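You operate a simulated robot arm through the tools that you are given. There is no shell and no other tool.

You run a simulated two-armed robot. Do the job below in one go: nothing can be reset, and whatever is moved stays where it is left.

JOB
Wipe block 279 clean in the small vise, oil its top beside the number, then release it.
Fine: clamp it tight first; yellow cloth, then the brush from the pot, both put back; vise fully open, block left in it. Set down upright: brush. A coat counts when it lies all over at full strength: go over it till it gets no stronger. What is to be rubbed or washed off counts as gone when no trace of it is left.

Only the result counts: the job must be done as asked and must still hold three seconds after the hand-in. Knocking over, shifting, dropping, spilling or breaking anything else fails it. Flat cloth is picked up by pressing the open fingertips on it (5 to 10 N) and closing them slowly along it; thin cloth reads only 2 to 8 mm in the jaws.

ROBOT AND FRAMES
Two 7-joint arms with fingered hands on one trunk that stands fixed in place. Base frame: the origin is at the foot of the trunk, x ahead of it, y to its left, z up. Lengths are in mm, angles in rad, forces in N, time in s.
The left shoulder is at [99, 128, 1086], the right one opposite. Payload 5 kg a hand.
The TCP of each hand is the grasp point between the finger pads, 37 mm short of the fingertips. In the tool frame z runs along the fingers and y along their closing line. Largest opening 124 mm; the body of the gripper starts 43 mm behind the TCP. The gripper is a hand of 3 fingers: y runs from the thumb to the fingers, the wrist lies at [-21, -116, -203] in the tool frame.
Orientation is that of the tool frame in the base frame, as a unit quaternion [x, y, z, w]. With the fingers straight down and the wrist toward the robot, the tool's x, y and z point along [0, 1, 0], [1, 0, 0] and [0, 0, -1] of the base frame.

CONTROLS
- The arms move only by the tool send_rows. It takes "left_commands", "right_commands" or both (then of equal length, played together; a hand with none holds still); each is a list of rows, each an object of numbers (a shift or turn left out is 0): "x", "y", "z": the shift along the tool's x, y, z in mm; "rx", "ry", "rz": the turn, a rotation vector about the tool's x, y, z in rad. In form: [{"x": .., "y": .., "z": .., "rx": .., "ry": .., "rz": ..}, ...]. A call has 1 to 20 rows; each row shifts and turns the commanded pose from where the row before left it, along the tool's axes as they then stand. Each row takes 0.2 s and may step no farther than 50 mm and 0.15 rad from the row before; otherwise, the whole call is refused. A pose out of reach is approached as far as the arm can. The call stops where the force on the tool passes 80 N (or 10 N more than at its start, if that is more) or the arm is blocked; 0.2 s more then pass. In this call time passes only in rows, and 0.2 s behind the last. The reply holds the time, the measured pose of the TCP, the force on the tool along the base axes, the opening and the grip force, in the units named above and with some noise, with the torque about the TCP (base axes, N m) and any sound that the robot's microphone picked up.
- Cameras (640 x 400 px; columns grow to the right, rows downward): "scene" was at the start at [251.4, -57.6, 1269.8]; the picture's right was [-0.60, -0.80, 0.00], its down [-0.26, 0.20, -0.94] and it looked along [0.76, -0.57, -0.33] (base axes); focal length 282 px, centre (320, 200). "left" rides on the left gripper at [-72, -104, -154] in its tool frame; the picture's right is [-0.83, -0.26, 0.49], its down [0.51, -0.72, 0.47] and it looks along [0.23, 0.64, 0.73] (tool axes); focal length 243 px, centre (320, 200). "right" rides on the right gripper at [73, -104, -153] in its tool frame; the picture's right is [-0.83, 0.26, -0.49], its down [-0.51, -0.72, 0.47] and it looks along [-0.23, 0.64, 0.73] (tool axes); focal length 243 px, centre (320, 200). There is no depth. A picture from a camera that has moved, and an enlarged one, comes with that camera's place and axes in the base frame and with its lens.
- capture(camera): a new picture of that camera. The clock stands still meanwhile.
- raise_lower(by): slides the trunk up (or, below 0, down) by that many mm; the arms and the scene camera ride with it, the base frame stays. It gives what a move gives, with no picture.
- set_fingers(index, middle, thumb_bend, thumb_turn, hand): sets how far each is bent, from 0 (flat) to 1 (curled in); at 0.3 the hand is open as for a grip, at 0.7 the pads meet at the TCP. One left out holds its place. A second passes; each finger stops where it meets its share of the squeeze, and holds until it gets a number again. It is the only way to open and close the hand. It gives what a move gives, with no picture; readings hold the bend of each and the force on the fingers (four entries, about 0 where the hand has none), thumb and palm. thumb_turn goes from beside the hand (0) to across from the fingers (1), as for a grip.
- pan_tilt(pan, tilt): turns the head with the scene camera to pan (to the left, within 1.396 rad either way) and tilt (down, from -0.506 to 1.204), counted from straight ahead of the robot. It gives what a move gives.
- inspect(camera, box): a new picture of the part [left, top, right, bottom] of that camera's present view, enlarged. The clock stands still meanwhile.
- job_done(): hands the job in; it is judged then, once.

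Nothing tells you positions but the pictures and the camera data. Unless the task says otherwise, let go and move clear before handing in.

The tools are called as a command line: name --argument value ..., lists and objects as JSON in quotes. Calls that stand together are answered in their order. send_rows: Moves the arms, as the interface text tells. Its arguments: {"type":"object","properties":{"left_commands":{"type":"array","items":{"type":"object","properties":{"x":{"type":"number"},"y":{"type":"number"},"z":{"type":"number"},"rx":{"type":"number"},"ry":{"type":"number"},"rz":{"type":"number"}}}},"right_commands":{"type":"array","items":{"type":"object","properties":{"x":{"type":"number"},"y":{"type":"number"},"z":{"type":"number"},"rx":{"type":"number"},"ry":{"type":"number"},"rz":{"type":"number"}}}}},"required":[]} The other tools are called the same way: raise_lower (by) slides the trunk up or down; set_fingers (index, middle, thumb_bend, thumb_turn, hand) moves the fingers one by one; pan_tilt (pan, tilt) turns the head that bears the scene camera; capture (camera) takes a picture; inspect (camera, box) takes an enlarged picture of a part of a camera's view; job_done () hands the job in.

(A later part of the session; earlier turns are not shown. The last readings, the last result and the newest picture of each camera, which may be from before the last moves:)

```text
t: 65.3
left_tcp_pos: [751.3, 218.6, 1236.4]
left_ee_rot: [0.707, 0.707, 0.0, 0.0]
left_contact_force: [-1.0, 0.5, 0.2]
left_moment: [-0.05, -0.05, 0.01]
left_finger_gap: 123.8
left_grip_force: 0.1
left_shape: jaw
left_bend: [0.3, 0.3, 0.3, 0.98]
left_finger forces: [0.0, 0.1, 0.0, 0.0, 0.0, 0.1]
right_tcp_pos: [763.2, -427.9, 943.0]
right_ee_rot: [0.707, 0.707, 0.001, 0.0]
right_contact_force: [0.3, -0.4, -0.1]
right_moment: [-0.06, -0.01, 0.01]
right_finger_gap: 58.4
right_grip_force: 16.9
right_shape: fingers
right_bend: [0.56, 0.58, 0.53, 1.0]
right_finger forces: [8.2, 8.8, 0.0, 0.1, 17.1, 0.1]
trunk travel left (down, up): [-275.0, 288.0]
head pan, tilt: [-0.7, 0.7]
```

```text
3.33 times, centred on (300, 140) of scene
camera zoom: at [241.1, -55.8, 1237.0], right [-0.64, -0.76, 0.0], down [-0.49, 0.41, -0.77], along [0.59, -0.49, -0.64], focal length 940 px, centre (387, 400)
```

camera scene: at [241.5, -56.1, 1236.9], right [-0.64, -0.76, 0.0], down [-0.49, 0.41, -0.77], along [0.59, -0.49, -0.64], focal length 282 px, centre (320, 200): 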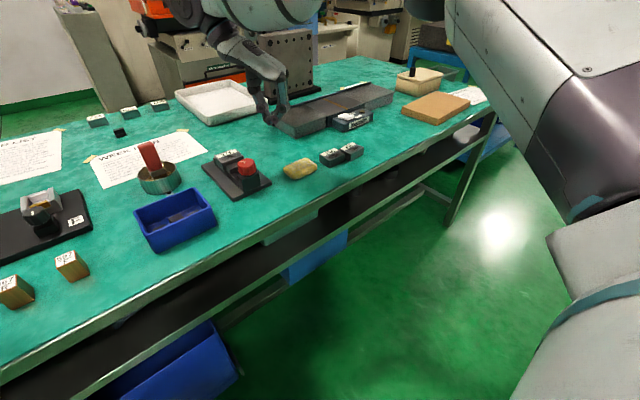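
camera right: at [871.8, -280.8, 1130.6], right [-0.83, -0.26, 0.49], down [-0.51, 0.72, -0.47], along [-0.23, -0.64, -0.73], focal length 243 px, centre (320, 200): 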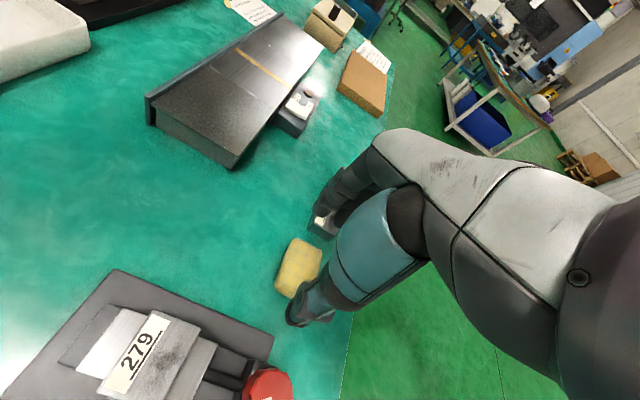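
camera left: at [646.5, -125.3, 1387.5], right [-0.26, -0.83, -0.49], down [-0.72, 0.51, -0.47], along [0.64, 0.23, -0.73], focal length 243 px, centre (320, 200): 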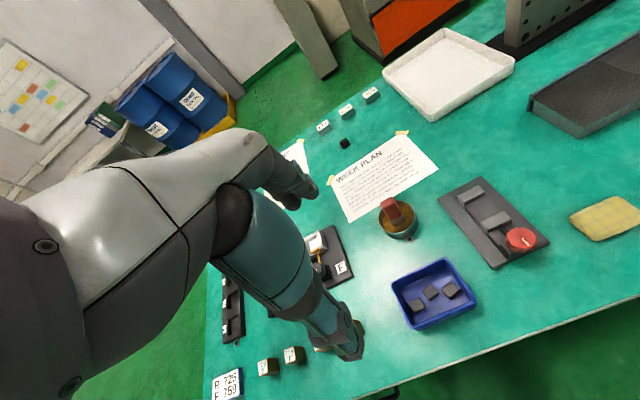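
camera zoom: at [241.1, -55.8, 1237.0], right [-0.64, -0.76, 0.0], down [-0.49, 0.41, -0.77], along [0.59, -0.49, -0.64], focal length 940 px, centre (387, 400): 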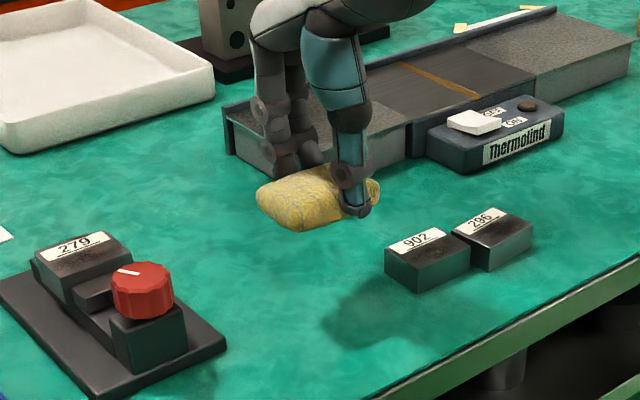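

The cloth is held steadily. I'll carry it over block 279 in the vise.

send_rows --right_commands '[{"x": 36.5, "y": 26, "z": -5}, {"x": 36.5, "y": 26}, {"x": 36.5, "y": 26}, {"x": 36.5, "y": 26}]'

capture --camera "right"

inspect --camera "scene" --box '[190, 60, 290, 200]'

```text
t: 66.3
left_tcp_pos: [754.2, 220.7, 1234.2]
left_ee_rot: [0.707, 0.708, -0.001, 0.0]
left_contact_force: [0.1, -0.2, -0.6]
left_moment: [-0.03, 0.02, -0.04]
left_finger_gap: 123.7
left_grip_force: 0.1
left_shape: jaw
left_bend: [0.3, 0.3, 0.3, 0.98]
left_finger forces: [0.0, 0.1, 0.0, 0.1, 0.1, 0.1]
right_tcp_pos: [874.2, -282.4, 949.6]
right_ee_rot: [0.707, 0.707, -0.001, 0.0]
right_contact_force: [0.5, 0.8, -1.5]
right_moment: [-0.05, 0.01, -0.05]
right_finger_gap: 58.2
right_grip_force: 16.6
right_shape: fingers
right_bend: [0.56, 0.58, 0.53, 1.0]
right_finger forces: [8.2, 8.7, 0.0, 0.0, 16.9, 0.1]
trunk travel left (down, up): [-275.0, 288.0]
head pan, tilt: [-0.7, 0.7]
```

```text
taken
camera right: at [769.4, -210.9, 1102.7], right [0.26, -0.83, 0.49], down [-0.72, -0.51, -0.47], along [0.64, -0.23, -0.73], focal length 243 px, centre (320, 200)
```

right: 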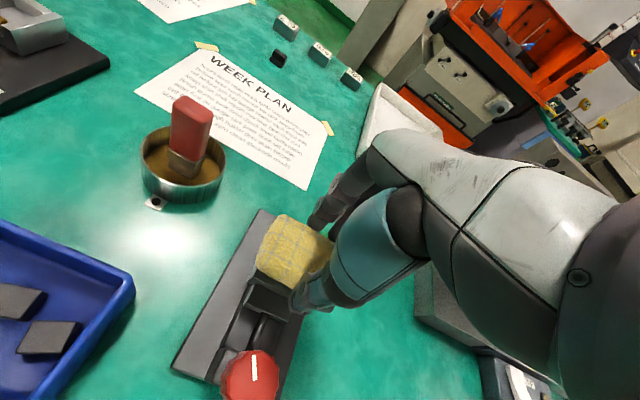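

```text
2.86 times, centred on (240, 130) of scene
camera zoom: at [243.3, -54.7, 1236.5], right [-0.64, -0.76, 0.0], down [-0.49, 0.41, -0.76], along [0.58, -0.49, -0.64], focal length 806 px, centre (549, 400)
```

zoom: 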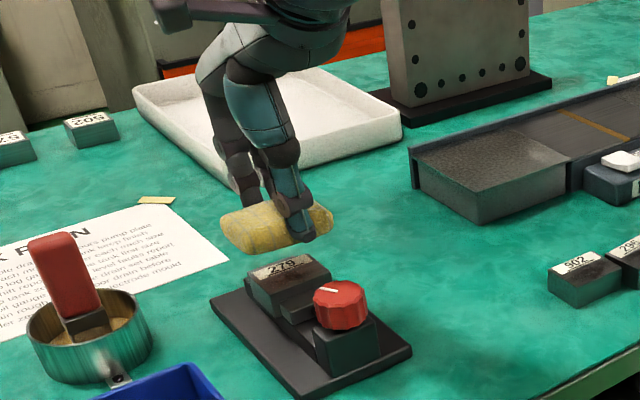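

The cloth is above the block. I'll lower gently until it presses on the top with a few newtons.

send_rows --right_commands '[{"z": 12}, {"z": 12}, {"z": 8}]'

send_rows --right_commands '[{"z": 2}, {"z": 2}]'

inspect --camera "scene" --box '[195, 110, 275, 190]'

```text
t: 67.1
left_tcp_pos: [751.9, 219.5, 1235.1]
left_ee_rot: [0.708, 0.707, -0.001, 0.001]
left_contact_force: [-1.1, 0.8, -0.1]
left_moment: [-0.01, 0.0, 0.01]
left_finger_gap: 123.9
left_grip_force: 0.1
left_shape: jaw
left_bend: [0.3, 0.3, 0.3, 0.98]
left_finger forces: [0.1, 0.1, 0.1, 0.1, 0.0, 0.0]
right_tcp_pos: [871.7, -282.8, 917.7]
right_ee_rot: [0.707, 0.707, 0.001, 0.002]
right_contact_force: [0.6, 0.3, -0.4]
right_moment: [0.01, -0.01, 0.0]
right_finger_gap: 58.5
right_grip_force: 16.9
right_shape: fingers
right_bend: [0.56, 0.58, 0.53, 1.0]
right_finger forces: [8.3, 8.6, 0.0, 0.0, 16.9, 0.0]
trunk travel left (down, up): [-275.0, 288.0]
head pan, tilt: [-0.7, 0.7]
```

```text
t: 67.7
left_tcp_pos: [752.4, 218.0, 1235.4]
left_ee_rot: [0.707, 0.707, -0.001, 0.001]
left_contact_force: [-0.2, 0.2, 0.6]
left_moment: [0.02, 0.03, 0.03]
left_finger_gap: 123.9
left_grip_force: 0.1
left_shape: jaw
left_bend: [0.3, 0.3, 0.3, 0.98]
left_finger forces: [0.1, 0.0, 0.1, 0.1, 0.0, 0.0]
right_tcp_pos: [872.4, -281.8, 913.1]
right_ee_rot: [0.707, 0.707, 0.001, 0.001]
right_contact_force: [0.8, 0.1, -1.1]
right_moment: [-0.04, 0.0, 0.0]
right_finger_gap: 58.4
right_grip_force: 17.0
right_shape: fingers
right_bend: [0.56, 0.58, 0.53, 1.0]
right_finger forces: [8.3, 8.7, 0.0, 0.1, 16.9, 0.1]
trunk travel left (down, up): [-275.0, 288.0]
head pan, tilt: [-0.7, 0.7]
```

```text
5.00 times, centred on (235, 150) of scene
camera zoom: at [242.0, -56.2, 1236.8], right [-0.64, -0.76, 0.0], down [-0.49, 0.41, -0.76], along [0.58, -0.49, -0.64], focal length 1410 px, centre (745, 450)
```

zoom: 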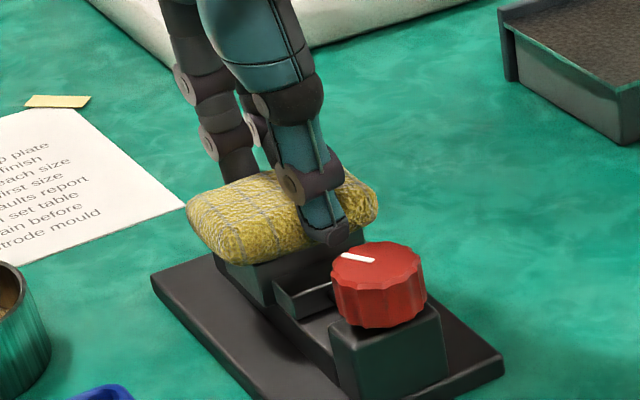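

The cloth is just about touching. I'll go a little lower to build pressure.

send_rows --right_commands '[{"z": 1.5}]'

send_rows --right_commands '[{"z": 1.5}]'

```text
t: 68.1
left_tcp_pos: [751.5, 220.1, 1235.9]
left_ee_rot: [0.707, 0.707, 0.0, 0.0]
left_contact_force: [-0.4, 0.4, 0.4]
left_moment: [-0.04, -0.04, 0.02]
left_finger_gap: 123.7
left_grip_force: 0.1
left_shape: jaw
left_bend: [0.3, 0.3, 0.3, 0.98]
left_finger forces: [0.1, 0.0, 0.0, 0.0, 0.1, 0.1]
right_tcp_pos: [871.6, -282.9, 910.3]
right_ee_rot: [0.707, 0.707, 0.001, 0.002]
right_contact_force: [1.3, 0.2, 1.6]
right_moment: [-0.01, -0.02, 0.0]
right_finger_gap: 58.3
right_grip_force: 17.1
right_shape: fingers
right_bend: [0.56, 0.58, 0.53, 1.0]
right_finger forces: [8.4, 9.2, 0.0, 0.0, 17.0, 0.1]
trunk travel left (down, up): [-275.0, 288.0]
head pan, tilt: [-0.7, 0.7]
```

```text
t: 68.5
left_tcp_pos: [751.3, 219.8, 1237.6]
left_ee_rot: [0.707, 0.708, 0.001, 0.0]
left_contact_force: [-0.3, -0.2, 0.4]
left_moment: [0.0, 0.02, 0.01]
left_finger_gap: 123.8
left_grip_force: 0.0
left_shape: jaw
left_bend: [0.3, 0.3, 0.3, 0.98]
left_finger forces: [0.1, 0.0, 0.0, 0.0, 0.0, 0.0]
right_tcp_pos: [871.5, -281.8, 911.4]
right_ee_rot: [0.707, 0.707, 0.002, 0.001]
right_contact_force: [1.4, 1.6, 6.8]
right_moment: [-0.04, 0.01, 0.03]
right_finger_gap: 58.3
right_grip_force: 18.2
right_shape: fingers
right_bend: [0.56, 0.58, 0.53, 1.0]
right_finger forces: [8.7, 9.4, 0.0, 0.0, 17.2, 0.0]
trunk travel left (down, up): [-275.0, 288.0]
head pan, tilt: [-0.7, 0.7]
```

The cloth presses at about 7 N. I'll rub back and forth across the whole top, along y and x.

send_rows --right_commands '[{"x": 8}, {"x": -8}, {"x": -8}, {"x": 8}, {"x": 8}, {"x": -8}, {"x": -8}, {"x": 8}, {"y": -7}, {"y": 7}, {"y": 7}, {"y": -7}, {"y": -7}, {"y": 7}, {"x": 8}, {"x": -8}, {"x": -8}, {"x": 8}]'

inspect --camera "scene" --box '[195, 110, 275, 190]'

```text
t: 72.3
left_tcp_pos: [751.4, 218.5, 1236.7]
left_ee_rot: [0.706, 0.708, 0.0, 0.0]
left_contact_force: [-0.5, 1.0, 0.1]
left_moment: [-0.02, 0.03, -0.01]
left_finger_gap: 123.6
left_grip_force: 0.0
left_shape: jaw
left_bend: [0.3, 0.3, 0.3, 0.98]
left_finger forces: [0.0, 0.0, 0.0, 0.1, 0.0, 0.1]
right_tcp_pos: [870.9, -282.6, 908.5]
right_ee_rot: [0.708, 0.707, 0.001, 0.002]
right_contact_force: [-0.9, -3.6, 8.3]
right_moment: [-0.16, 0.11, -0.02]
right_finger_gap: 58.7
right_grip_force: 18.1
right_shape: fingers
right_bend: [0.57, 0.59, 0.53, 1.0]
right_finger forces: [7.8, 9.1, 0.0, 0.0, 18.3, 0.0]
trunk travel left (down, up): [-275.0, 288.0]
head pan, tilt: [-0.7, 0.7]
```

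```text
5.00 times, centred on (235, 150) of scene
camera zoom: at [241.0, -56.3, 1237.0], right [-0.64, -0.76, 0.0], down [-0.49, 0.42, -0.77], along [0.59, -0.49, -0.64], focal length 1410 px, centre (745, 450)
```

zoom: 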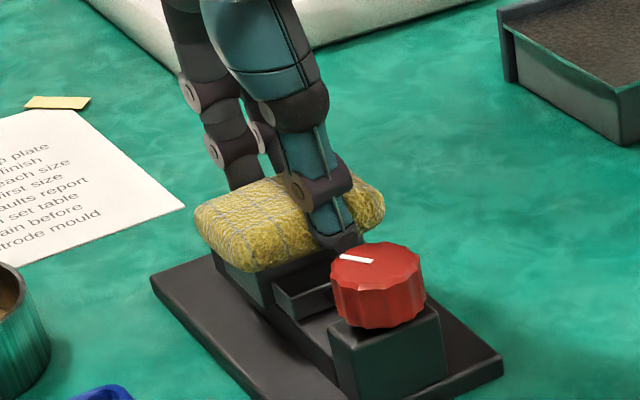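

Rubbing went well at a steady 8 N. I'll lift and move aside to see whether the smudge is gone.

send_rows --right_commands '[{"z": -20}, {"z": -25}, {"x": -45}, {"x": -45}]'

inspect --camera "scene" --box '[210, 140, 260, 180]'

capture --camera "right"

```text
t: 73.3
left_tcp_pos: [751.7, 217.6, 1235.7]
left_ee_rot: [0.707, 0.708, 0.0, -0.001]
left_contact_force: [0.0, -1.0, -0.5]
left_moment: [0.02, 0.02, 0.0]
left_finger_gap: 123.6
left_grip_force: 0.1
left_shape: jaw
left_bend: [0.3, 0.3, 0.3, 0.98]
left_finger forces: [0.0, 0.0, 0.0, 0.1, 0.1, 0.0]
right_tcp_pos: [873.5, -372.9, 954.2]
right_ee_rot: [0.706, 0.708, 0.001, 0.001]
right_contact_force: [0.3, -1.2, -0.6]
right_moment: [0.02, -0.03, -0.03]
right_finger_gap: 58.6
right_grip_force: 16.4
right_shape: fingers
right_bend: [0.57, 0.59, 0.53, 1.0]
right_finger forces: [8.5, 8.2, 0.0, 0.0, 16.6, 0.0]
trunk travel left (down, up): [-275.0, 288.0]
head pan, tilt: [-0.7, 0.7]
```

```text
10.00 times, centred on (235, 160) of scene
camera zoom: at [241.6, -57.0, 1236.8], right [-0.64, -0.76, 0.0], down [-0.49, 0.42, -0.76], along [0.59, -0.49, -0.64], focal length 2821 px, centre (1170, 600)
```

zoom: 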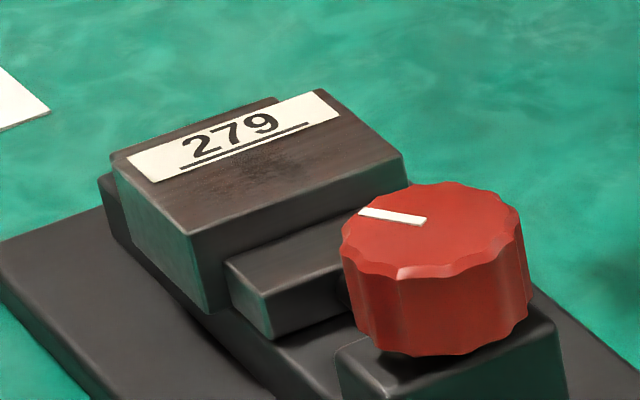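

```text
taken
camera right: at [767.6, -300.3, 1106.9], right [0.26, -0.83, 0.49], down [-0.72, -0.51, -0.47], along [0.64, -0.23, -0.73], focal length 243 px, centre (320, 200)
```

right: 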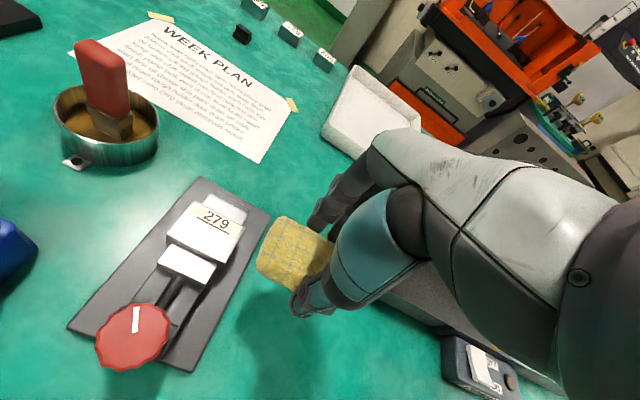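

inspect --camera "right" --box '[155, 185, 255, 265]'

inspect --camera "scene" --box '[216, 146, 244, 166]'

```text
5.00 times, centred on (205, 225) of right
camera zoom: at [767.6, -300.3, 1106.9], right [0.26, -0.83, 0.49], down [-0.72, -0.51, -0.47], along [0.64, -0.23, -0.73], focal length 1213 px, centre (895, 75)
```

zoom: 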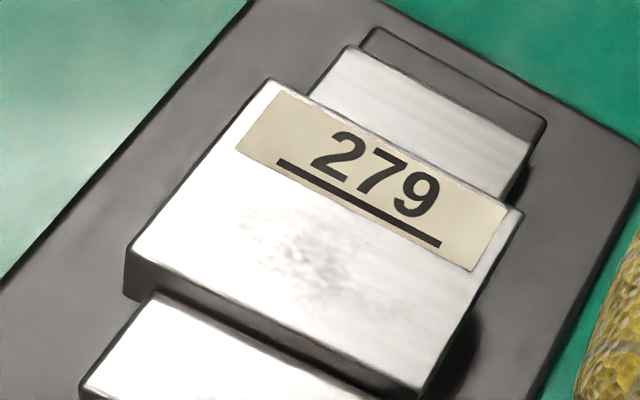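

```text
16.00 times, centred on (230, 156) of scene
camera zoom: at [241.6, -57.0, 1236.8], right [-0.64, -0.76, 0.0], down [-0.49, 0.42, -0.76], along [0.59, -0.49, -0.64], focal length 4513 px, centre (1760, 904)
```

zoom: 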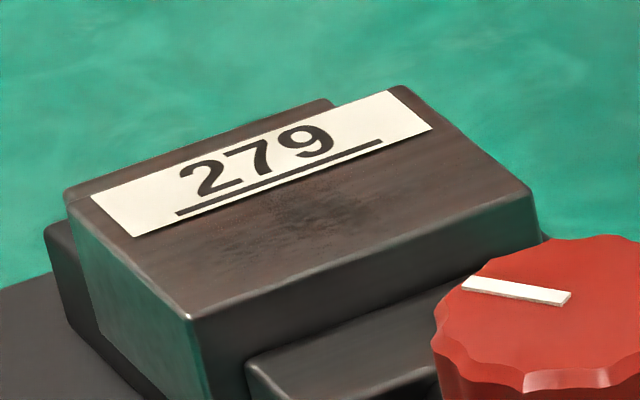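

The smudge is fainter but a trace remains in the middle of the bare area. I'll go back and rub more with slightly more pressure.

send_rows --right_commands '[{"x": 45}, {"x": 45}, {"z": 25}, {"z": 15}, {"z": 5.5}]'

send_rows --right_commands '[{"x": 9, "y": -3}, {"x": -9}, {"x": -9}, {"x": 9}, {"x": 9, "y": -3}, {"x": -9}, {"x": -9}, {"x": 9}, {"x": 9, "y": -3}, {"x": -9}, {"x": -9}, {"x": 9}, {"y": 8}, {"y": -8}, {"y": 8}, {"y": -8}, {"y": 8}, {"y": -8}, {"y": 9}]'

send_rows --right_commands '[{"x": 9, "y": -3}, {"x": -9}, {"x": -9}, {"x": 9}, {"x": 9, "y": -3}, {"x": -9}, {"x": -9}, {"x": 9}, {"x": 9, "y": -3}, {"x": -9}, {"x": -9}, {"x": 9}, {"y": 8}, {"y": -8}, {"y": 8}, {"y": -8}, {"y": 8}, {"y": -8}, {"y": 9}]'

send_rows --right_commands '[{"z": -20}, {"z": -25}, {"x": -45}, {"x": -45}]'

inspect --camera "right" --box '[155, 185, 255, 265]'

inspect --camera "scene" --box '[216, 146, 244, 166]'

```text
t: 74.5
left_tcp_pos: [749.7, 219.1, 1235.8]
left_ee_rot: [0.707, 0.707, 0.0, 0.0]
left_contact_force: [-0.3, -1.0, 0.2]
left_moment: [-0.01, 0.0, -0.03]
left_finger_gap: 123.7
left_grip_force: 0.1
left_shape: jaw
left_bend: [0.3, 0.3, 0.3, 0.98]
left_finger forces: [0.1, 0.0, 0.0, 0.0, 0.0, 0.0]
right_tcp_pos: [872.4, -282.4, 910.0]
right_ee_rot: [0.707, 0.708, 0.002, 0.002]
right_contact_force: [0.3, -0.1, 9.6]
right_moment: [-0.05, 0.0, 0.0]
right_finger_gap: 58.6
right_grip_force: 17.1
right_shape: fingers
right_bend: [0.57, 0.58, 0.53, 1.0]
right_finger forces: [8.8, 9.3, 0.0, 0.1, 16.7, 0.1]
trunk travel left (down, up): [-275.0, 288.0]
head pan, tilt: [-0.7, 0.7]
```

```text
t: 78.5
left_tcp_pos: [751.0, 219.7, 1235.1]
left_ee_rot: [0.707, 0.707, 0.0, 0.0]
left_contact_force: [0.8, 0.0, -1.0]
left_moment: [0.0, -0.01, 0.0]
left_finger_gap: 123.7
left_grip_force: 0.0
left_shape: jaw
left_bend: [0.3, 0.3, 0.3, 0.98]
left_finger forces: [0.0, 0.1, 0.1, 0.0, 0.0, 0.0]
right_tcp_pos: [870.5, -281.5, 907.5]
right_ee_rot: [0.707, 0.707, 0.0, 0.001]
right_contact_force: [-4.6, -0.5, 10.5]
right_moment: [-0.11, 0.17, 0.0]
right_finger_gap: 58.6
right_grip_force: 16.9
right_shape: fingers
right_bend: [0.57, 0.59, 0.53, 1.0]
right_finger forces: [7.8, 7.9, 0.0, 0.1, 19.6, 0.0]
trunk travel left (down, up): [-275.0, 288.0]
head pan, tilt: [-0.7, 0.7]
```

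```text
t: 82.5
left_tcp_pos: [750.7, 218.6, 1236.3]
left_ee_rot: [0.707, 0.707, 0.001, 0.001]
left_contact_force: [0.8, -0.5, 0.3]
left_moment: [0.01, 0.05, -0.01]
left_finger_gap: 123.8
left_grip_force: 0.1
left_shape: jaw
left_bend: [0.3, 0.3, 0.3, 0.98]
left_finger forces: [0.1, 0.0, 0.1, 0.0, 0.1, 0.0]
right_tcp_pos: [870.8, -283.4, 907.3]
right_ee_rot: [0.707, 0.707, 0.002, 0.001]
right_contact_force: [-6.0, -0.2, 10.9]
right_moment: [-0.03, 0.26, 0.0]
right_finger_gap: 58.5
right_grip_force: 17.8
right_shape: fingers
right_bend: [0.57, 0.59, 0.53, 1.0]
right_finger forces: [7.4, 7.4, 0.0, 0.0, 20.3, 0.0]
trunk travel left (down, up): [-275.0, 288.0]
head pan, tilt: [-0.7, 0.7]
```

```text
t: 83.5
left_tcp_pos: [750.1, 217.9, 1236.4]
left_ee_rot: [0.707, 0.707, 0.0, -0.001]
left_contact_force: [0.2, 0.4, 1.0]
left_moment: [0.02, -0.02, 0.03]
left_finger_gap: 123.9
left_grip_force: 0.0
left_shape: jaw
left_bend: [0.3, 0.3, 0.3, 0.98]
left_finger forces: [0.0, 0.0, 0.0, 0.1, 0.0, 0.1]
right_tcp_pos: [871.8, -369.1, 953.9]
right_ee_rot: [0.707, 0.707, 0.001, 0.002]
right_contact_force: [-1.5, -0.1, 0.2]
right_moment: [0.03, 0.01, 0.03]
right_finger_gap: 58.7
right_grip_force: 16.4
right_shape: fingers
right_bend: [0.57, 0.59, 0.53, 1.0]
right_finger forces: [8.4, 8.1, 0.0, 0.1, 16.6, 0.1]
trunk travel left (down, up): [-275.0, 288.0]
head pan, tilt: [-0.7, 0.7]
```

```text
5.00 times, centred on (205, 225) of right
camera zoom: at [766.3, -298.0, 1107.5], right [0.26, -0.83, 0.49], down [-0.72, -0.51, -0.47], along [0.64, -0.23, -0.73], focal length 1213 px, centre (895, 75)
```

zoom: 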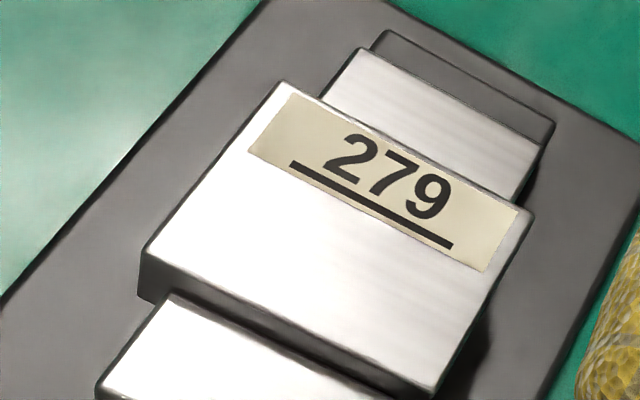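

```text
16.00 times, centred on (230, 156) of scene
camera zoom: at [241.2, -56.8, 1236.9], right [-0.64, -0.76, 0.0], down [-0.49, 0.42, -0.76], along [0.59, -0.49, -0.64], focal length 4513 px, centre (1760, 904)
```

zoom: 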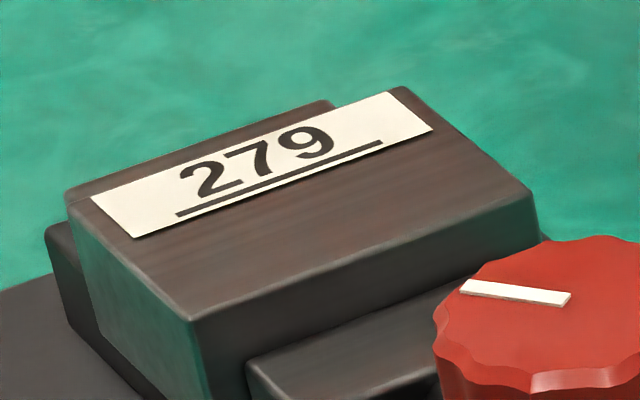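

Both views now show an even, clean top. I'll give it one more pass to remove any trace too faint to see, then check once more.

send_rows --right_commands '[{"x": 45}, {"x": 45}, {"z": 25}, {"z": 15}, {"z": 5}]'

send_rows --right_commands '[{"x": 9, "y": -3}, {"x": -9}, {"x": -9}, {"x": 9}, {"x": 9, "y": -3}, {"x": -9}, {"x": -9}, {"x": 9}, {"x": 9, "y": -3}, {"x": -9}, {"x": -9}, {"x": 9}, {"y": 8}, {"y": -8}, {"y": 8}, {"y": -8}, {"y": 8}, {"y": -8}, {"y": 9}]'

send_rows --right_commands '[{"z": -20}, {"z": -25}, {"x": -45}, {"x": -45}]'

inspect --camera "right" --box '[155, 185, 255, 265]'

inspect --camera "scene" --box '[210, 140, 260, 180]'

inspect --camera "scene" --box '[280, 130, 370, 190]'

```text
t: 84.7
left_tcp_pos: [751.4, 218.7, 1236.2]
left_ee_rot: [0.707, 0.707, 0.0, 0.0]
left_contact_force: [0.4, -0.3, -0.3]
left_moment: [0.0, -0.02, -0.01]
left_finger_gap: 123.6
left_grip_force: 0.0
left_shape: jaw
left_bend: [0.3, 0.3, 0.3, 0.98]
left_finger forces: [0.1, 0.1, 0.1, 0.0, 0.1, 0.0]
right_tcp_pos: [870.1, -280.2, 908.7]
right_ee_rot: [0.707, 0.707, 0.002, 0.002]
right_contact_force: [0.4, 1.0, 1.7]
right_moment: [0.03, -0.03, 0.01]
right_finger_gap: 58.8
right_grip_force: 17.3
right_shape: fingers
right_bend: [0.57, 0.59, 0.53, 1.0]
right_finger forces: [8.5, 8.3, 0.1, 0.1, 16.8, 0.0]
trunk travel left (down, up): [-275.0, 288.0]
head pan, tilt: [-0.7, 0.7]
```

```text
t: 88.7
left_tcp_pos: [751.2, 218.6, 1235.8]
left_ee_rot: [0.707, 0.707, 0.001, 0.001]
left_contact_force: [0.6, -0.4, 0.7]
left_moment: [-0.02, 0.05, -0.01]
left_finger_gap: 123.7
left_grip_force: 0.1
left_shape: jaw
left_bend: [0.3, 0.3, 0.3, 0.98]
left_finger forces: [0.0, 0.1, 0.0, 0.1, 0.0, 0.1]
right_tcp_pos: [869.6, -282.8, 908.2]
right_ee_rot: [0.708, 0.706, 0.001, 0.002]
right_contact_force: [-5.8, -1.0, 10.1]
right_moment: [-0.07, 0.21, -0.01]
right_finger_gap: 58.4
right_grip_force: 17.5
right_shape: fingers
right_bend: [0.57, 0.59, 0.53, 1.0]
right_finger forces: [7.5, 7.5, 0.1, 0.1, 20.3, 0.0]
trunk travel left (down, up): [-275.0, 288.0]
head pan, tilt: [-0.7, 0.7]
```

```text
t: 89.7
left_tcp_pos: [751.4, 218.0, 1236.3]
left_ee_rot: [0.707, 0.708, 0.0, 0.0]
left_contact_force: [-0.8, -0.3, 0.7]
left_moment: [0.0, -0.03, 0.02]
left_finger_gap: 123.8
left_grip_force: 0.0
left_shape: jaw
left_bend: [0.3, 0.3, 0.3, 0.98]
left_finger forces: [0.1, 0.1, 0.1, 0.0, 0.1, 0.0]
right_tcp_pos: [871.1, -374.7, 951.6]
right_ee_rot: [0.706, 0.708, 0.001, 0.0]
right_contact_force: [-0.8, -0.5, -0.3]
right_moment: [0.01, -0.03, 0.0]
right_finger_gap: 58.5
right_grip_force: 16.5
right_shape: fingers
right_bend: [0.57, 0.59, 0.53, 1.0]
right_finger forces: [8.4, 8.1, 0.1, 0.1, 16.7, 0.1]
trunk travel left (down, up): [-275.0, 288.0]
head pan, tilt: [-0.7, 0.7]
```

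```text
5.00 times, centred on (205, 225) of right
camera zoom: at [766.5, -302.2, 1105.1], right [0.26, -0.83, 0.49], down [-0.72, -0.51, -0.47], along [0.64, -0.23, -0.73], focal length 1213 px, centre (895, 75)
```

zoom: 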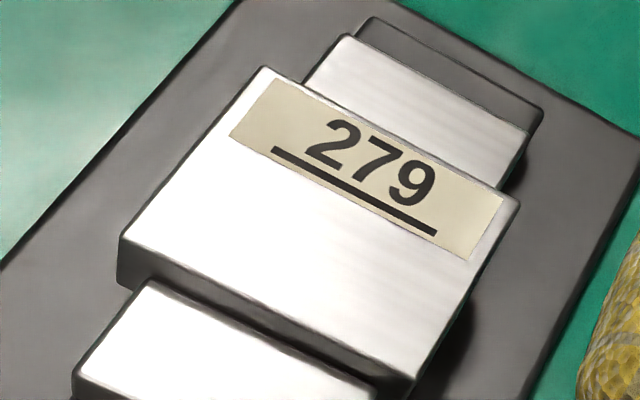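

```text
10.00 times, centred on (235, 160) of scene
camera zoom: at [241.2, -57.0, 1236.9], right [-0.64, -0.76, 0.0], down [-0.49, 0.42, -0.76], along [0.59, -0.49, -0.64], focal length 2821 px, centre (1170, 600)
```

zoom: 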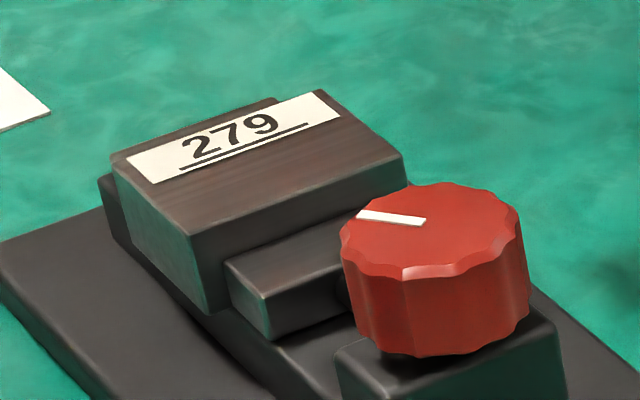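

```text
6.67 times, centred on (325, 160) of scene
camera zoom: at [241.2, -57.0, 1236.9], right [-0.64, -0.76, 0.0], down [-0.49, 0.42, -0.76], along [0.59, -0.49, -0.64], focal length 1880 px, centre (287, 467)
```

zoom: 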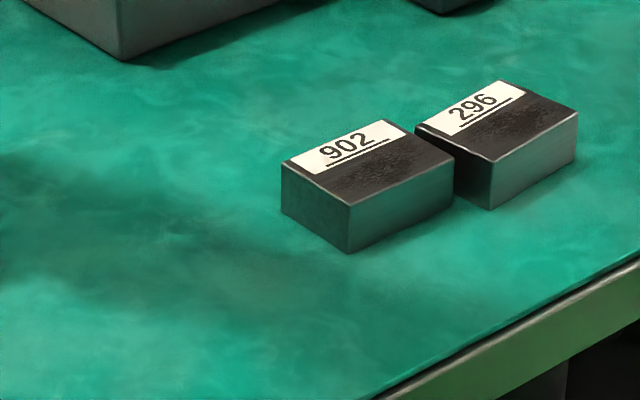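

The block is clean. I'll return the cloth to its original spot at about (767, -429).

send_rows --right_commands '[{"x": -18, "y": -34.7}, {"x": -18, "y": -34.7}, {"x": -18, "y": -34.7}, {"z": 25}, {"z": 25}, {"z": 20}, {"z": 15}]'

inspect --camera "scene" --box '[260, 110, 360, 200]'

inspect --camera "right" --box '[220, 160, 400, 340]'

```text
t: 91.3
left_tcp_pos: [753.7, 218.3, 1234.7]
left_ee_rot: [0.707, 0.707, -0.001, 0.0]
left_contact_force: [0.2, 0.3, -0.5]
left_moment: [0.01, -0.01, -0.01]
left_finger_gap: 123.7
left_grip_force: 0.0
left_shape: jaw
left_bend: [0.3, 0.3, 0.3, 0.98]
left_finger forces: [0.0, 0.0, 0.1, 0.1, 0.1, 0.0]
right_tcp_pos: [767.1, -428.0, 866.8]
right_ee_rot: [0.707, 0.707, 0.0, 0.0]
right_contact_force: [-0.6, -0.8, -0.5]
right_moment: [-0.02, 0.0, 0.01]
right_finger_gap: 58.7
right_grip_force: 16.7
right_shape: fingers
right_bend: [0.57, 0.59, 0.53, 1.0]
right_finger forces: [8.6, 8.1, 0.1, 0.0, 16.6, 0.0]
trunk travel left (down, up): [-275.0, 288.0]
head pan, tilt: [-0.7, 0.7]
```

```text
4.44 times, centred on (310, 155) of scene
camera zoom: at [242.8, -56.3, 1236.6], right [-0.64, -0.76, 0.0], down [-0.49, 0.42, -0.76], along [0.58, -0.49, -0.64], focal length 1254 px, centre (364, 400)
```

zoom: 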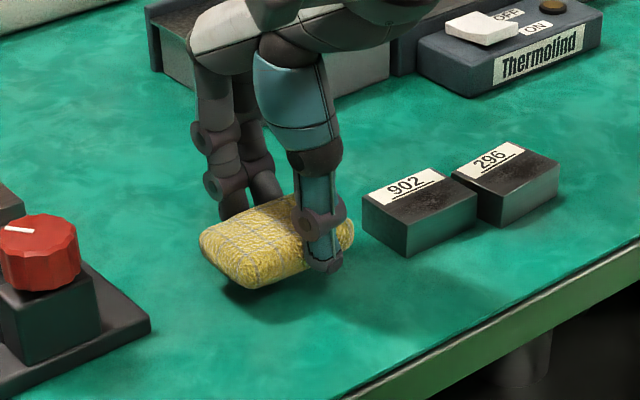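

```text
2.22 times, centred on (310, 250) of right
camera zoom: at [662.9, -355.2, 1019.9], right [0.26, -0.83, 0.49], down [-0.72, -0.51, -0.47], along [0.64, -0.23, -0.73], focal length 539 px, centre (342, 89)
```

zoom: 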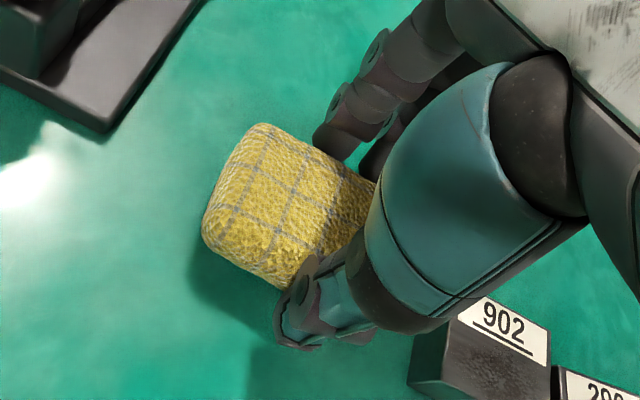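

The cloth hangs level just above its place. I'll lower it until the bench carries it, then let go.

send_rows --right_commands '[{"z": 6}, {"z": 5}]'

send_rows --right_commands '[{"z": 2}, {"z": 2}]'

```text
t: 91.9
left_tcp_pos: [751.9, 217.8, 1234.0]
left_ee_rot: [0.707, 0.707, -0.001, 0.0]
left_contact_force: [0.4, 0.4, -0.4]
left_moment: [0.0, 0.0, 0.01]
left_finger_gap: 123.7
left_grip_force: 0.2
left_shape: jaw
left_bend: [0.3, 0.3, 0.3, 0.98]
left_finger forces: [0.0, 0.1, 0.0, 0.0, 0.0, 0.0]
right_tcp_pos: [767.6, -426.5, 855.1]
right_ee_rot: [0.707, 0.707, 0.0, 0.002]
right_contact_force: [0.2, 0.1, 0.4]
right_moment: [-0.02, -0.03, 0.0]
right_finger_gap: 58.5
right_grip_force: 16.8
right_shape: fingers
right_bend: [0.57, 0.59, 0.53, 1.0]
right_finger forces: [8.6, 8.1, 0.0, 0.0, 16.5, 0.0]
trunk travel left (down, up): [-275.0, 288.0]
head pan, tilt: [-0.7, 0.7]
```

```text
t: 92.5
left_tcp_pos: [751.4, 218.6, 1234.8]
left_ee_rot: [0.707, 0.707, 0.001, 0.0]
left_contact_force: [0.4, -0.4, 0.1]
left_moment: [0.02, 0.02, 0.01]
left_finger_gap: 123.8
left_grip_force: 0.1
left_shape: jaw
left_bend: [0.3, 0.3, 0.3, 0.98]
left_finger forces: [0.0, 0.0, 0.1, 0.1, 0.1, 0.1]
right_tcp_pos: [766.8, -427.6, 852.1]
right_ee_rot: [0.708, 0.706, 0.001, 0.0]
right_contact_force: [1.5, -0.6, -0.3]
right_moment: [-0.02, -0.02, 0.01]
right_finger_gap: 58.6
right_grip_force: 17.1
right_shape: fingers
right_bend: [0.57, 0.59, 0.53, 1.0]
right_finger forces: [8.6, 8.1, 0.0, 0.0, 16.5, 0.1]
trunk travel left (down, up): [-275.0, 288.0]
head pan, tilt: [-0.7, 0.7]
```

send_rows --right_commands '[{"z": 1.5}]'

inspect --camera "scene" --box '[275, 130, 345, 190]'

```text
t: 92.9
left_tcp_pos: [752.1, 218.4, 1235.1]
left_ee_rot: [0.707, 0.707, 0.0, 0.0]
left_contact_force: [0.2, 0.0, -0.6]
left_moment: [0.0, -0.01, 0.01]
left_finger_gap: 123.6
left_grip_force: 0.1
left_shape: jaw
left_bend: [0.3, 0.3, 0.3, 0.98]
left_finger forces: [0.0, 0.0, 0.0, 0.0, 0.0, 0.0]
right_tcp_pos: [767.8, -427.2, 851.1]
right_ee_rot: [0.707, 0.707, 0.001, 0.001]
right_contact_force: [-0.4, -0.5, -0.9]
right_moment: [-0.02, -0.01, 0.02]
right_finger_gap: 58.7
right_grip_force: 16.7
right_shape: fingers
right_bend: [0.57, 0.59, 0.53, 1.0]
right_finger forces: [8.6, 8.1, 0.0, 0.0, 16.6, 0.0]
trunk travel left (down, up): [-275.0, 288.0]
head pan, tilt: [-0.7, 0.7]
```

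```text
6.67 times, centred on (310, 160) of scene
camera zoom: at [242.1, -56.4, 1236.8], right [-0.64, -0.76, 0.0], down [-0.49, 0.42, -0.76], along [0.58, -0.49, -0.64], focal length 1880 px, centre (387, 467)
```

zoom: 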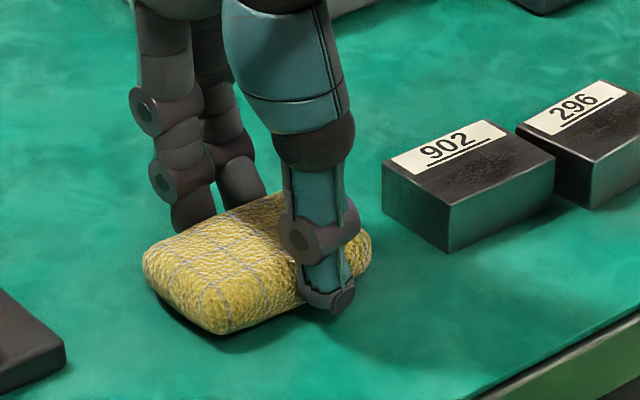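

No contact yet; the cloth rode up a little in the grip. I'll go down a bit more.

send_rows --right_commands '[{"z": 1.5}]'

send_rows --right_commands '[{"z": 1.5}]'

```text
t: 93.3
left_tcp_pos: [752.6, 217.6, 1234.6]
left_ee_rot: [0.707, 0.707, 0.0, 0.0]
left_contact_force: [-0.4, -0.2, -0.4]
left_moment: [0.0, 0.0, -0.01]
left_finger_gap: 123.3
left_grip_force: 0.1
left_shape: jaw
left_bend: [0.3, 0.3, 0.3, 0.98]
left_finger forces: [0.0, 0.0, 0.1, 0.0, 0.0, 0.0]
right_tcp_pos: [767.1, -426.3, 849.3]
right_ee_rot: [0.707, 0.707, 0.001, 0.0]
right_contact_force: [0.3, -0.1, 0.1]
right_moment: [0.0, 0.03, -0.03]
right_finger_gap: 58.6
right_grip_force: 17.0
right_shape: fingers
right_bend: [0.57, 0.59, 0.53, 1.0]
right_finger forces: [8.6, 8.1, 0.1, 0.0, 16.8, 0.0]
trunk travel left (down, up): [-275.0, 288.0]
head pan, tilt: [-0.7, 0.7]
```

```text
t: 93.7
left_tcp_pos: [751.3, 219.5, 1236.1]
left_ee_rot: [0.707, 0.707, 0.0, 0.001]
left_contact_force: [0.2, 0.4, -0.4]
left_moment: [0.01, 0.01, 0.0]
left_finger_gap: 123.7
left_grip_force: 0.1
left_shape: jaw
left_bend: [0.3, 0.3, 0.3, 0.98]
left_finger forces: [0.1, 0.1, 0.1, 0.1, 0.1, 0.0]
right_tcp_pos: [766.5, -427.2, 848.9]
right_ee_rot: [0.707, 0.707, 0.002, 0.001]
right_contact_force: [0.1, -0.6, 2.4]
right_moment: [-0.03, -0.1, -0.07]
right_finger_gap: 58.5
right_grip_force: 17.2
right_shape: fingers
right_bend: [0.57, 0.59, 0.53, 1.0]
right_finger forces: [8.9, 8.3, 0.0, 0.0, 16.6, 0.0]
trunk travel left (down, up): [-275.0, 288.0]
head pan, tilt: [-0.7, 0.7]
```

The cloth is touching the bench (2.4 N). I'll release it and rise.

set_fingers --hand "right" --thumb_bend 0.44 --index 0.44 --middle 0.44

send_rows --right_commands '[{"z": -8}, {"z": -20}, {"z": -35}, {"z": -40}, {"z": -40}]'

inspect --camera "scene" --box '[260, 110, 360, 200]'

capture --camera "right"

```text
t: 94.7
left_tcp_pos: [752.6, 218.9, 1235.3]
left_ee_rot: [0.706, 0.708, 0.0, 0.0]
left_contact_force: [-0.8, -0.3, 1.1]
left_moment: [-0.01, 0.0, 0.01]
left_finger_gap: 123.6
left_grip_force: 0.1
left_shape: jaw
left_bend: [0.3, 0.3, 0.3, 0.98]
left_finger forces: [0.0, 0.0, 0.0, 0.1, 0.0, 0.1]
right_tcp_pos: [766.5, -426.2, 849.0]
right_ee_rot: [0.707, 0.707, 0.001, 0.0]
right_contact_force: [-0.5, -0.4, -0.3]
right_moment: [-0.03, -0.03, 0.03]
right_finger_gap: 85.4
right_grip_force: 0.1
right_shape: fingers
right_bend: [0.44, 0.44, 0.44, 0.99]
right_finger forces: [0.0, 0.1, 0.0, 0.0, 0.0, 0.0]
trunk travel left (down, up): [-275.0, 288.0]
head pan, tilt: [-0.7, 0.7]
```

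```text
t: 95.9
left_tcp_pos: [751.7, 218.5, 1237.4]
left_ee_rot: [0.707, 0.707, -0.001, 0.0]
left_contact_force: [0.2, 0.3, -0.1]
left_moment: [-0.02, -0.03, 0.01]
left_finger_gap: 123.6
left_grip_force: 0.1
left_shape: jaw
left_bend: [0.3, 0.3, 0.3, 0.98]
left_finger forces: [0.1, 0.0, 0.0, 0.1, 0.0, 0.0]
right_tcp_pos: [764.5, -424.6, 994.4]
right_ee_rot: [0.707, 0.707, 0.0, 0.001]
right_contact_force: [0.4, 0.4, 0.6]
right_moment: [-0.04, -0.01, 0.02]
right_finger_gap: 85.8
right_grip_force: 0.2
right_shape: fingers
right_bend: [0.44, 0.44, 0.44, 0.99]
right_finger forces: [0.1, 0.0, 0.0, 0.1, 0.1, 0.0]
trunk travel left (down, up): [-275.0, 288.0]
head pan, tilt: [-0.7, 0.7]
```

```text
4.44 times, centred on (310, 155) of scene
camera zoom: at [241.1, -55.5, 1237.0], right [-0.64, -0.76, 0.0], down [-0.49, 0.41, -0.77], along [0.59, -0.49, -0.64], focal length 1254 px, centre (364, 400)
```

zoom: 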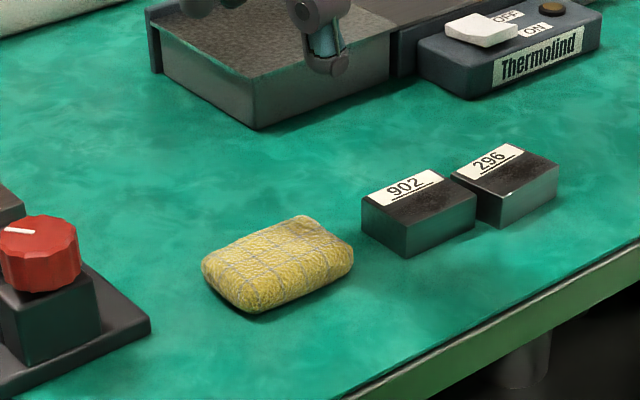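

```text
taken
camera right: at [658.5, -351.5, 1147.9], right [0.26, -0.83, 0.49], down [-0.72, -0.51, -0.47], along [0.64, -0.23, -0.73], focal length 243 px, centre (320, 200)
```

right: 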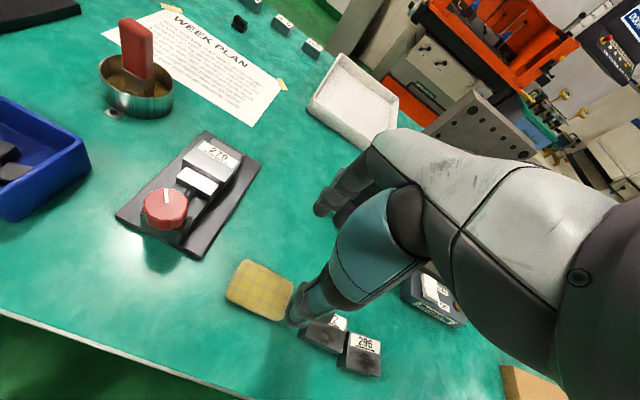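

The cloth is back in its place. Next is the brush, so I'll move toward the pot for a close look at its handle.

send_rows --right_commands '[{"x": 44, "y": 16, "z": -4}, {"x": 44, "y": 16, "z": -4}, {"x": 44, "y": 16, "z": -4}, {"x": 44, "y": 16, "z": -4}, {"x": 44, "y": 16, "z": -4}, {"x": 44, "y": 16, "z": -4}]'

capture --camera "right"

inspect --camera "scene" --box '[120, 120, 200, 200]'

```text
t: 97.3
left_tcp_pos: [754.7, 219.1, 1233.2]
left_ee_rot: [0.707, 0.707, -0.001, -0.001]
left_contact_force: [1.0, 0.4, -0.8]
left_moment: [0.0, 0.01, 0.01]
left_finger_gap: 123.8
left_grip_force: 0.1
left_shape: jaw
left_bend: [0.3, 0.3, 0.3, 0.98]
left_finger forces: [0.0, 0.0, 0.0, 0.0, 0.1, 0.0]
right_tcp_pos: [866.2, -163.9, 1010.7]
right_ee_rot: [0.707, 0.707, 0.0, 0.0]
right_contact_force: [0.5, -0.4, 0.8]
right_moment: [-0.03, 0.04, 0.0]
right_finger_gap: 85.8
right_grip_force: 0.0
right_shape: fingers
right_bend: [0.44, 0.44, 0.44, 0.99]
right_finger forces: [0.1, 0.1, 0.1, 0.0, 0.0, 0.0]
trunk travel left (down, up): [-275.0, 288.0]
head pan, tilt: [-0.7, 0.7]
```

```text
taken
camera right: at [762.2, -91.8, 1164.9], right [0.26, -0.83, 0.49], down [-0.72, -0.51, -0.47], along [0.64, -0.23, -0.73], focal length 243 px, centre (320, 200)
```

right: 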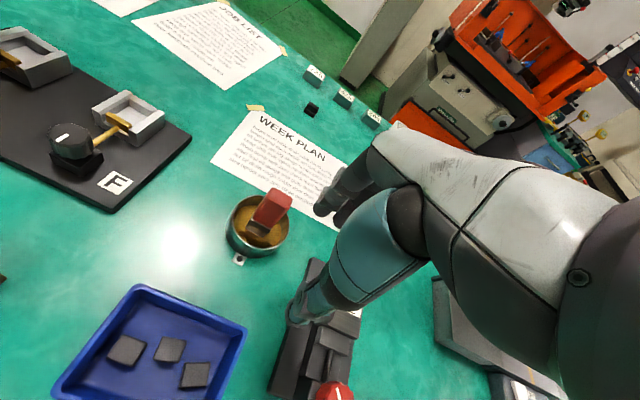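

```text
5.00 times, centred on (160, 160) of scene
camera zoom: at [243.6, -55.7, 1236.4], right [-0.64, -0.76, 0.0], down [-0.49, 0.41, -0.76], along [0.58, -0.49, -0.64], focal length 1410 px, centre (1120, 400)
```

zoom: 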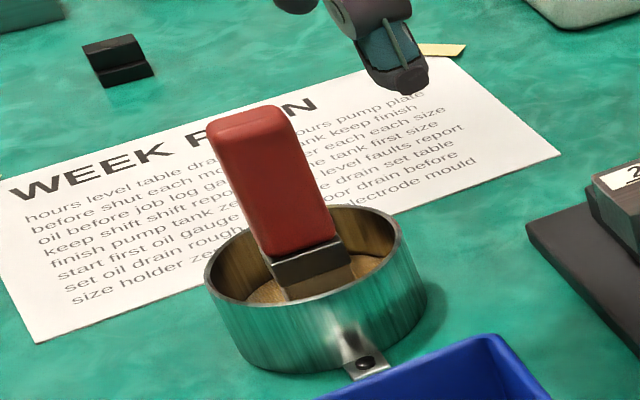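

inspect --camera "right" --box '[215, 180, 305, 270]'

```text
4.44 times, centred on (260, 225) of right
camera zoom: at [762.2, -91.8, 1164.9], right [0.26, -0.83, 0.49], down [-0.72, -0.51, -0.47], along [0.64, -0.23, -0.73], focal length 1078 px, centre (587, 89)
```

zoom: 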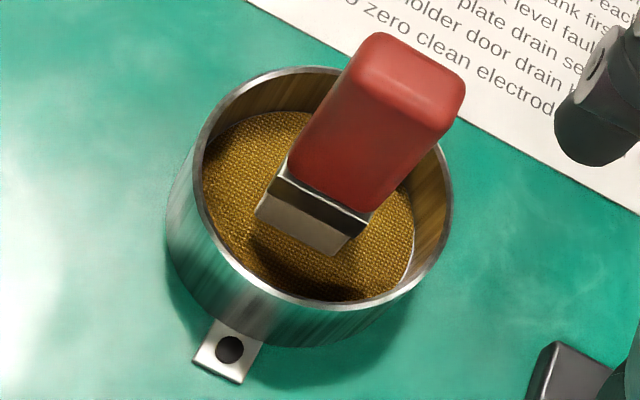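

The brush handle is about 16 × 31 mm, centred at (952, -120) with its top at z ≈ 912. It stands upright on an oily pad in the pot, whose rim is at z ≈ 832. I'll move above it with the fingers part open.

set_fingers --hand "right" --thumb_bend 0.51 --index 0.51 --middle 0.51

send_rows --right_commands '[{"x": 22, "y": 43}, {"x": 22, "y": 43}]'

inspect --camera "right" --box '[220, 160, 400, 340]'

inspect --camera "scene" --box '[110, 80, 220, 200]'

```text
t: 98.3
left_tcp_pos: [752.6, 217.7, 1236.5]
left_ee_rot: [0.707, 0.707, 0.001, -0.001]
left_contact_force: [0.6, -0.2, 0.0]
left_moment: [0.02, -0.02, 0.01]
left_finger_gap: 123.8
left_grip_force: 0.0
left_shape: jaw
left_bend: [0.3, 0.3, 0.3, 0.98]
left_finger forces: [0.1, 0.0, 0.2, 0.0, 0.0, 0.1]
right_tcp_pos: [865.5, -165.2, 1012.6]
right_ee_rot: [0.708, 0.707, 0.0, 0.0]
right_contact_force: [0.4, -0.3, -0.6]
right_moment: [0.03, 0.01, -0.01]
right_finger_gap: 64.9
right_grip_force: 0.1
right_shape: fingers
right_bend: [0.51, 0.51, 0.51, 1.0]
right_finger forces: [0.1, 0.1, 0.0, 0.0, 0.0, 0.0]
trunk travel left (down, up): [-275.0, 288.0]
head pan, tilt: [-0.7, 0.7]
```

```text
t: 98.9
left_tcp_pos: [751.9, 217.4, 1236.2]
left_ee_rot: [0.707, 0.707, 0.0, 0.001]
left_contact_force: [-1.4, -0.3, 1.4]
left_moment: [0.08, -0.16, 0.02]
left_finger_gap: 123.4
left_grip_force: 0.0
left_shape: jaw
left_bend: [0.3, 0.3, 0.3, 0.98]
left_finger forces: [0.0, 0.0, 0.0, 0.0, 0.0, 0.0]
right_tcp_pos: [948.8, -126.6, 1014.7]
right_ee_rot: [0.708, 0.706, -0.003, 0.004]
right_contact_force: [-2.3, 0.6, -8.4]
right_moment: [-0.05, -0.19, -0.07]
right_finger_gap: 64.7
right_grip_force: 0.0
right_shape: fingers
right_bend: [0.51, 0.51, 0.51, 1.0]
right_finger forces: [0.0, 0.1, 0.1, 0.1, 0.0, 0.0]
right hand out of reach, approached as far as the arm can: row 2
trunk travel left (down, up): [-275.0, 288.0]
head pan, tilt: [-0.7, 0.7]
```

```text
2.22 times, centred on (310, 250) of right
camera zoom: at [844.2, -53.2, 1167.7], right [0.26, -0.83, 0.5], down [-0.72, -0.51, -0.47], along [0.64, -0.24, -0.73], focal length 539 px, centre (342, 89)
```

zoom: 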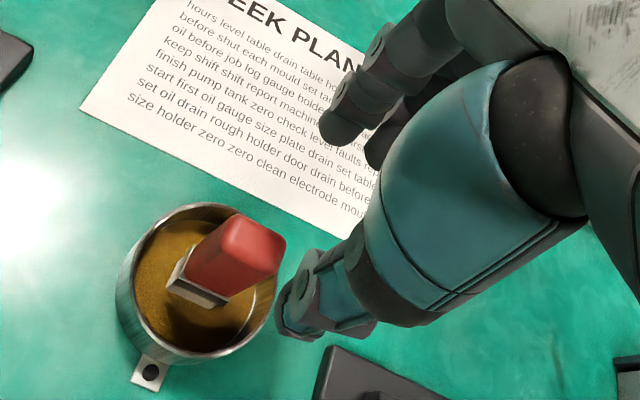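

```text
3.33 times, centred on (165, 140) of scene
camera zoom: at [241.0, -56.7, 1236.9], right [-0.64, -0.76, 0.0], down [-0.49, 0.42, -0.77], along [0.59, -0.49, -0.64], focal length 940 px, centre (837, 400)
```

zoom: 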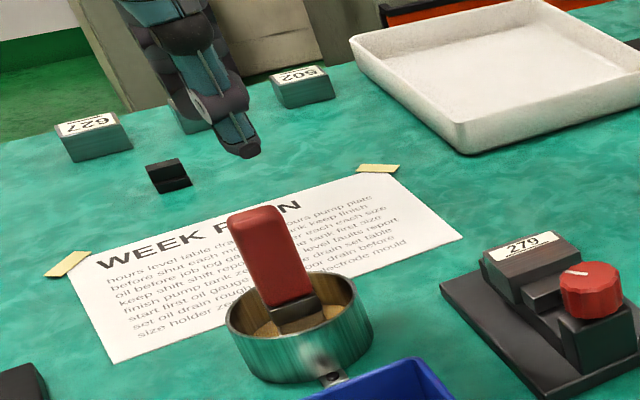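

That's right at the edge of reach at this height. I'll raise the trunk 60 mm to give the arm more room here; both arms ride up, clear of everything.

raise_lower --by 60

```text
t: 99.9
left_tcp_pos: [753.0, 218.3, 1292.3]
left_ee_rot: [0.707, 0.708, 0.0, -0.001]
left_contact_force: [0.9, 0.4, 0.9]
left_moment: [0.0, 0.03, -0.02]
left_finger_gap: 123.6
left_grip_force: 0.0
left_shape: jaw
left_bend: [0.3, 0.3, 0.3, 0.98]
left_finger forces: [0.0, 0.0, 0.0, 0.1, 0.1, 0.0]
right_tcp_pos: [942.2, -125.8, 1107.8]
right_ee_rot: [0.708, 0.706, 0.016, 0.016]
right_contact_force: [-0.3, -0.1, -0.2]
right_moment: [-0.03, 0.01, -0.02]
right_finger_gap: 64.9
right_grip_force: 0.0
right_shape: fingers
right_bend: [0.51, 0.51, 0.51, 1.0]
right_finger forces: [0.0, 0.0, 0.1, 0.0, 0.1, 0.0]
trunk travel left (down, up): [-335.0, 228.0]
head pan, tilt: [-0.7, 0.7]
```

The arm came up, slightly tilted from the reach limit. I'll lower a bit and straighten the hand.

send_rows --right_commands '[{"z": 30, "rx": 0.023}, {"z": 30, "rx": 0.022}]'

```text
t: 100.5
left_tcp_pos: [752.9, 217.9, 1292.5]
left_ee_rot: [0.707, 0.707, -0.001, 0.0]
left_contact_force: [0.0, -0.6, -0.7]
left_moment: [-0.03, 0.02, 0.0]
left_finger_gap: 123.7
left_grip_force: 0.0
left_shape: jaw
left_bend: [0.3, 0.3, 0.3, 0.98]
left_finger forces: [0.0, 0.0, 0.0, 0.0, 0.1, 0.0]
right_tcp_pos: [945.1, -126.5, 1046.5]
right_ee_rot: [0.707, 0.707, -0.001, -0.001]
right_contact_force: [0.4, 0.3, -0.1]
right_moment: [-0.02, 0.03, 0.0]
right_finger_gap: 64.3
right_grip_force: 0.2
right_shape: fingers
right_bend: [0.51, 0.51, 0.51, 1.0]
right_finger forces: [0.0, 0.0, 0.0, 0.1, 0.0, 0.0]
trunk travel left (down, up): [-335.0, 228.0]
head pan, tilt: [-0.7, 0.7]
```

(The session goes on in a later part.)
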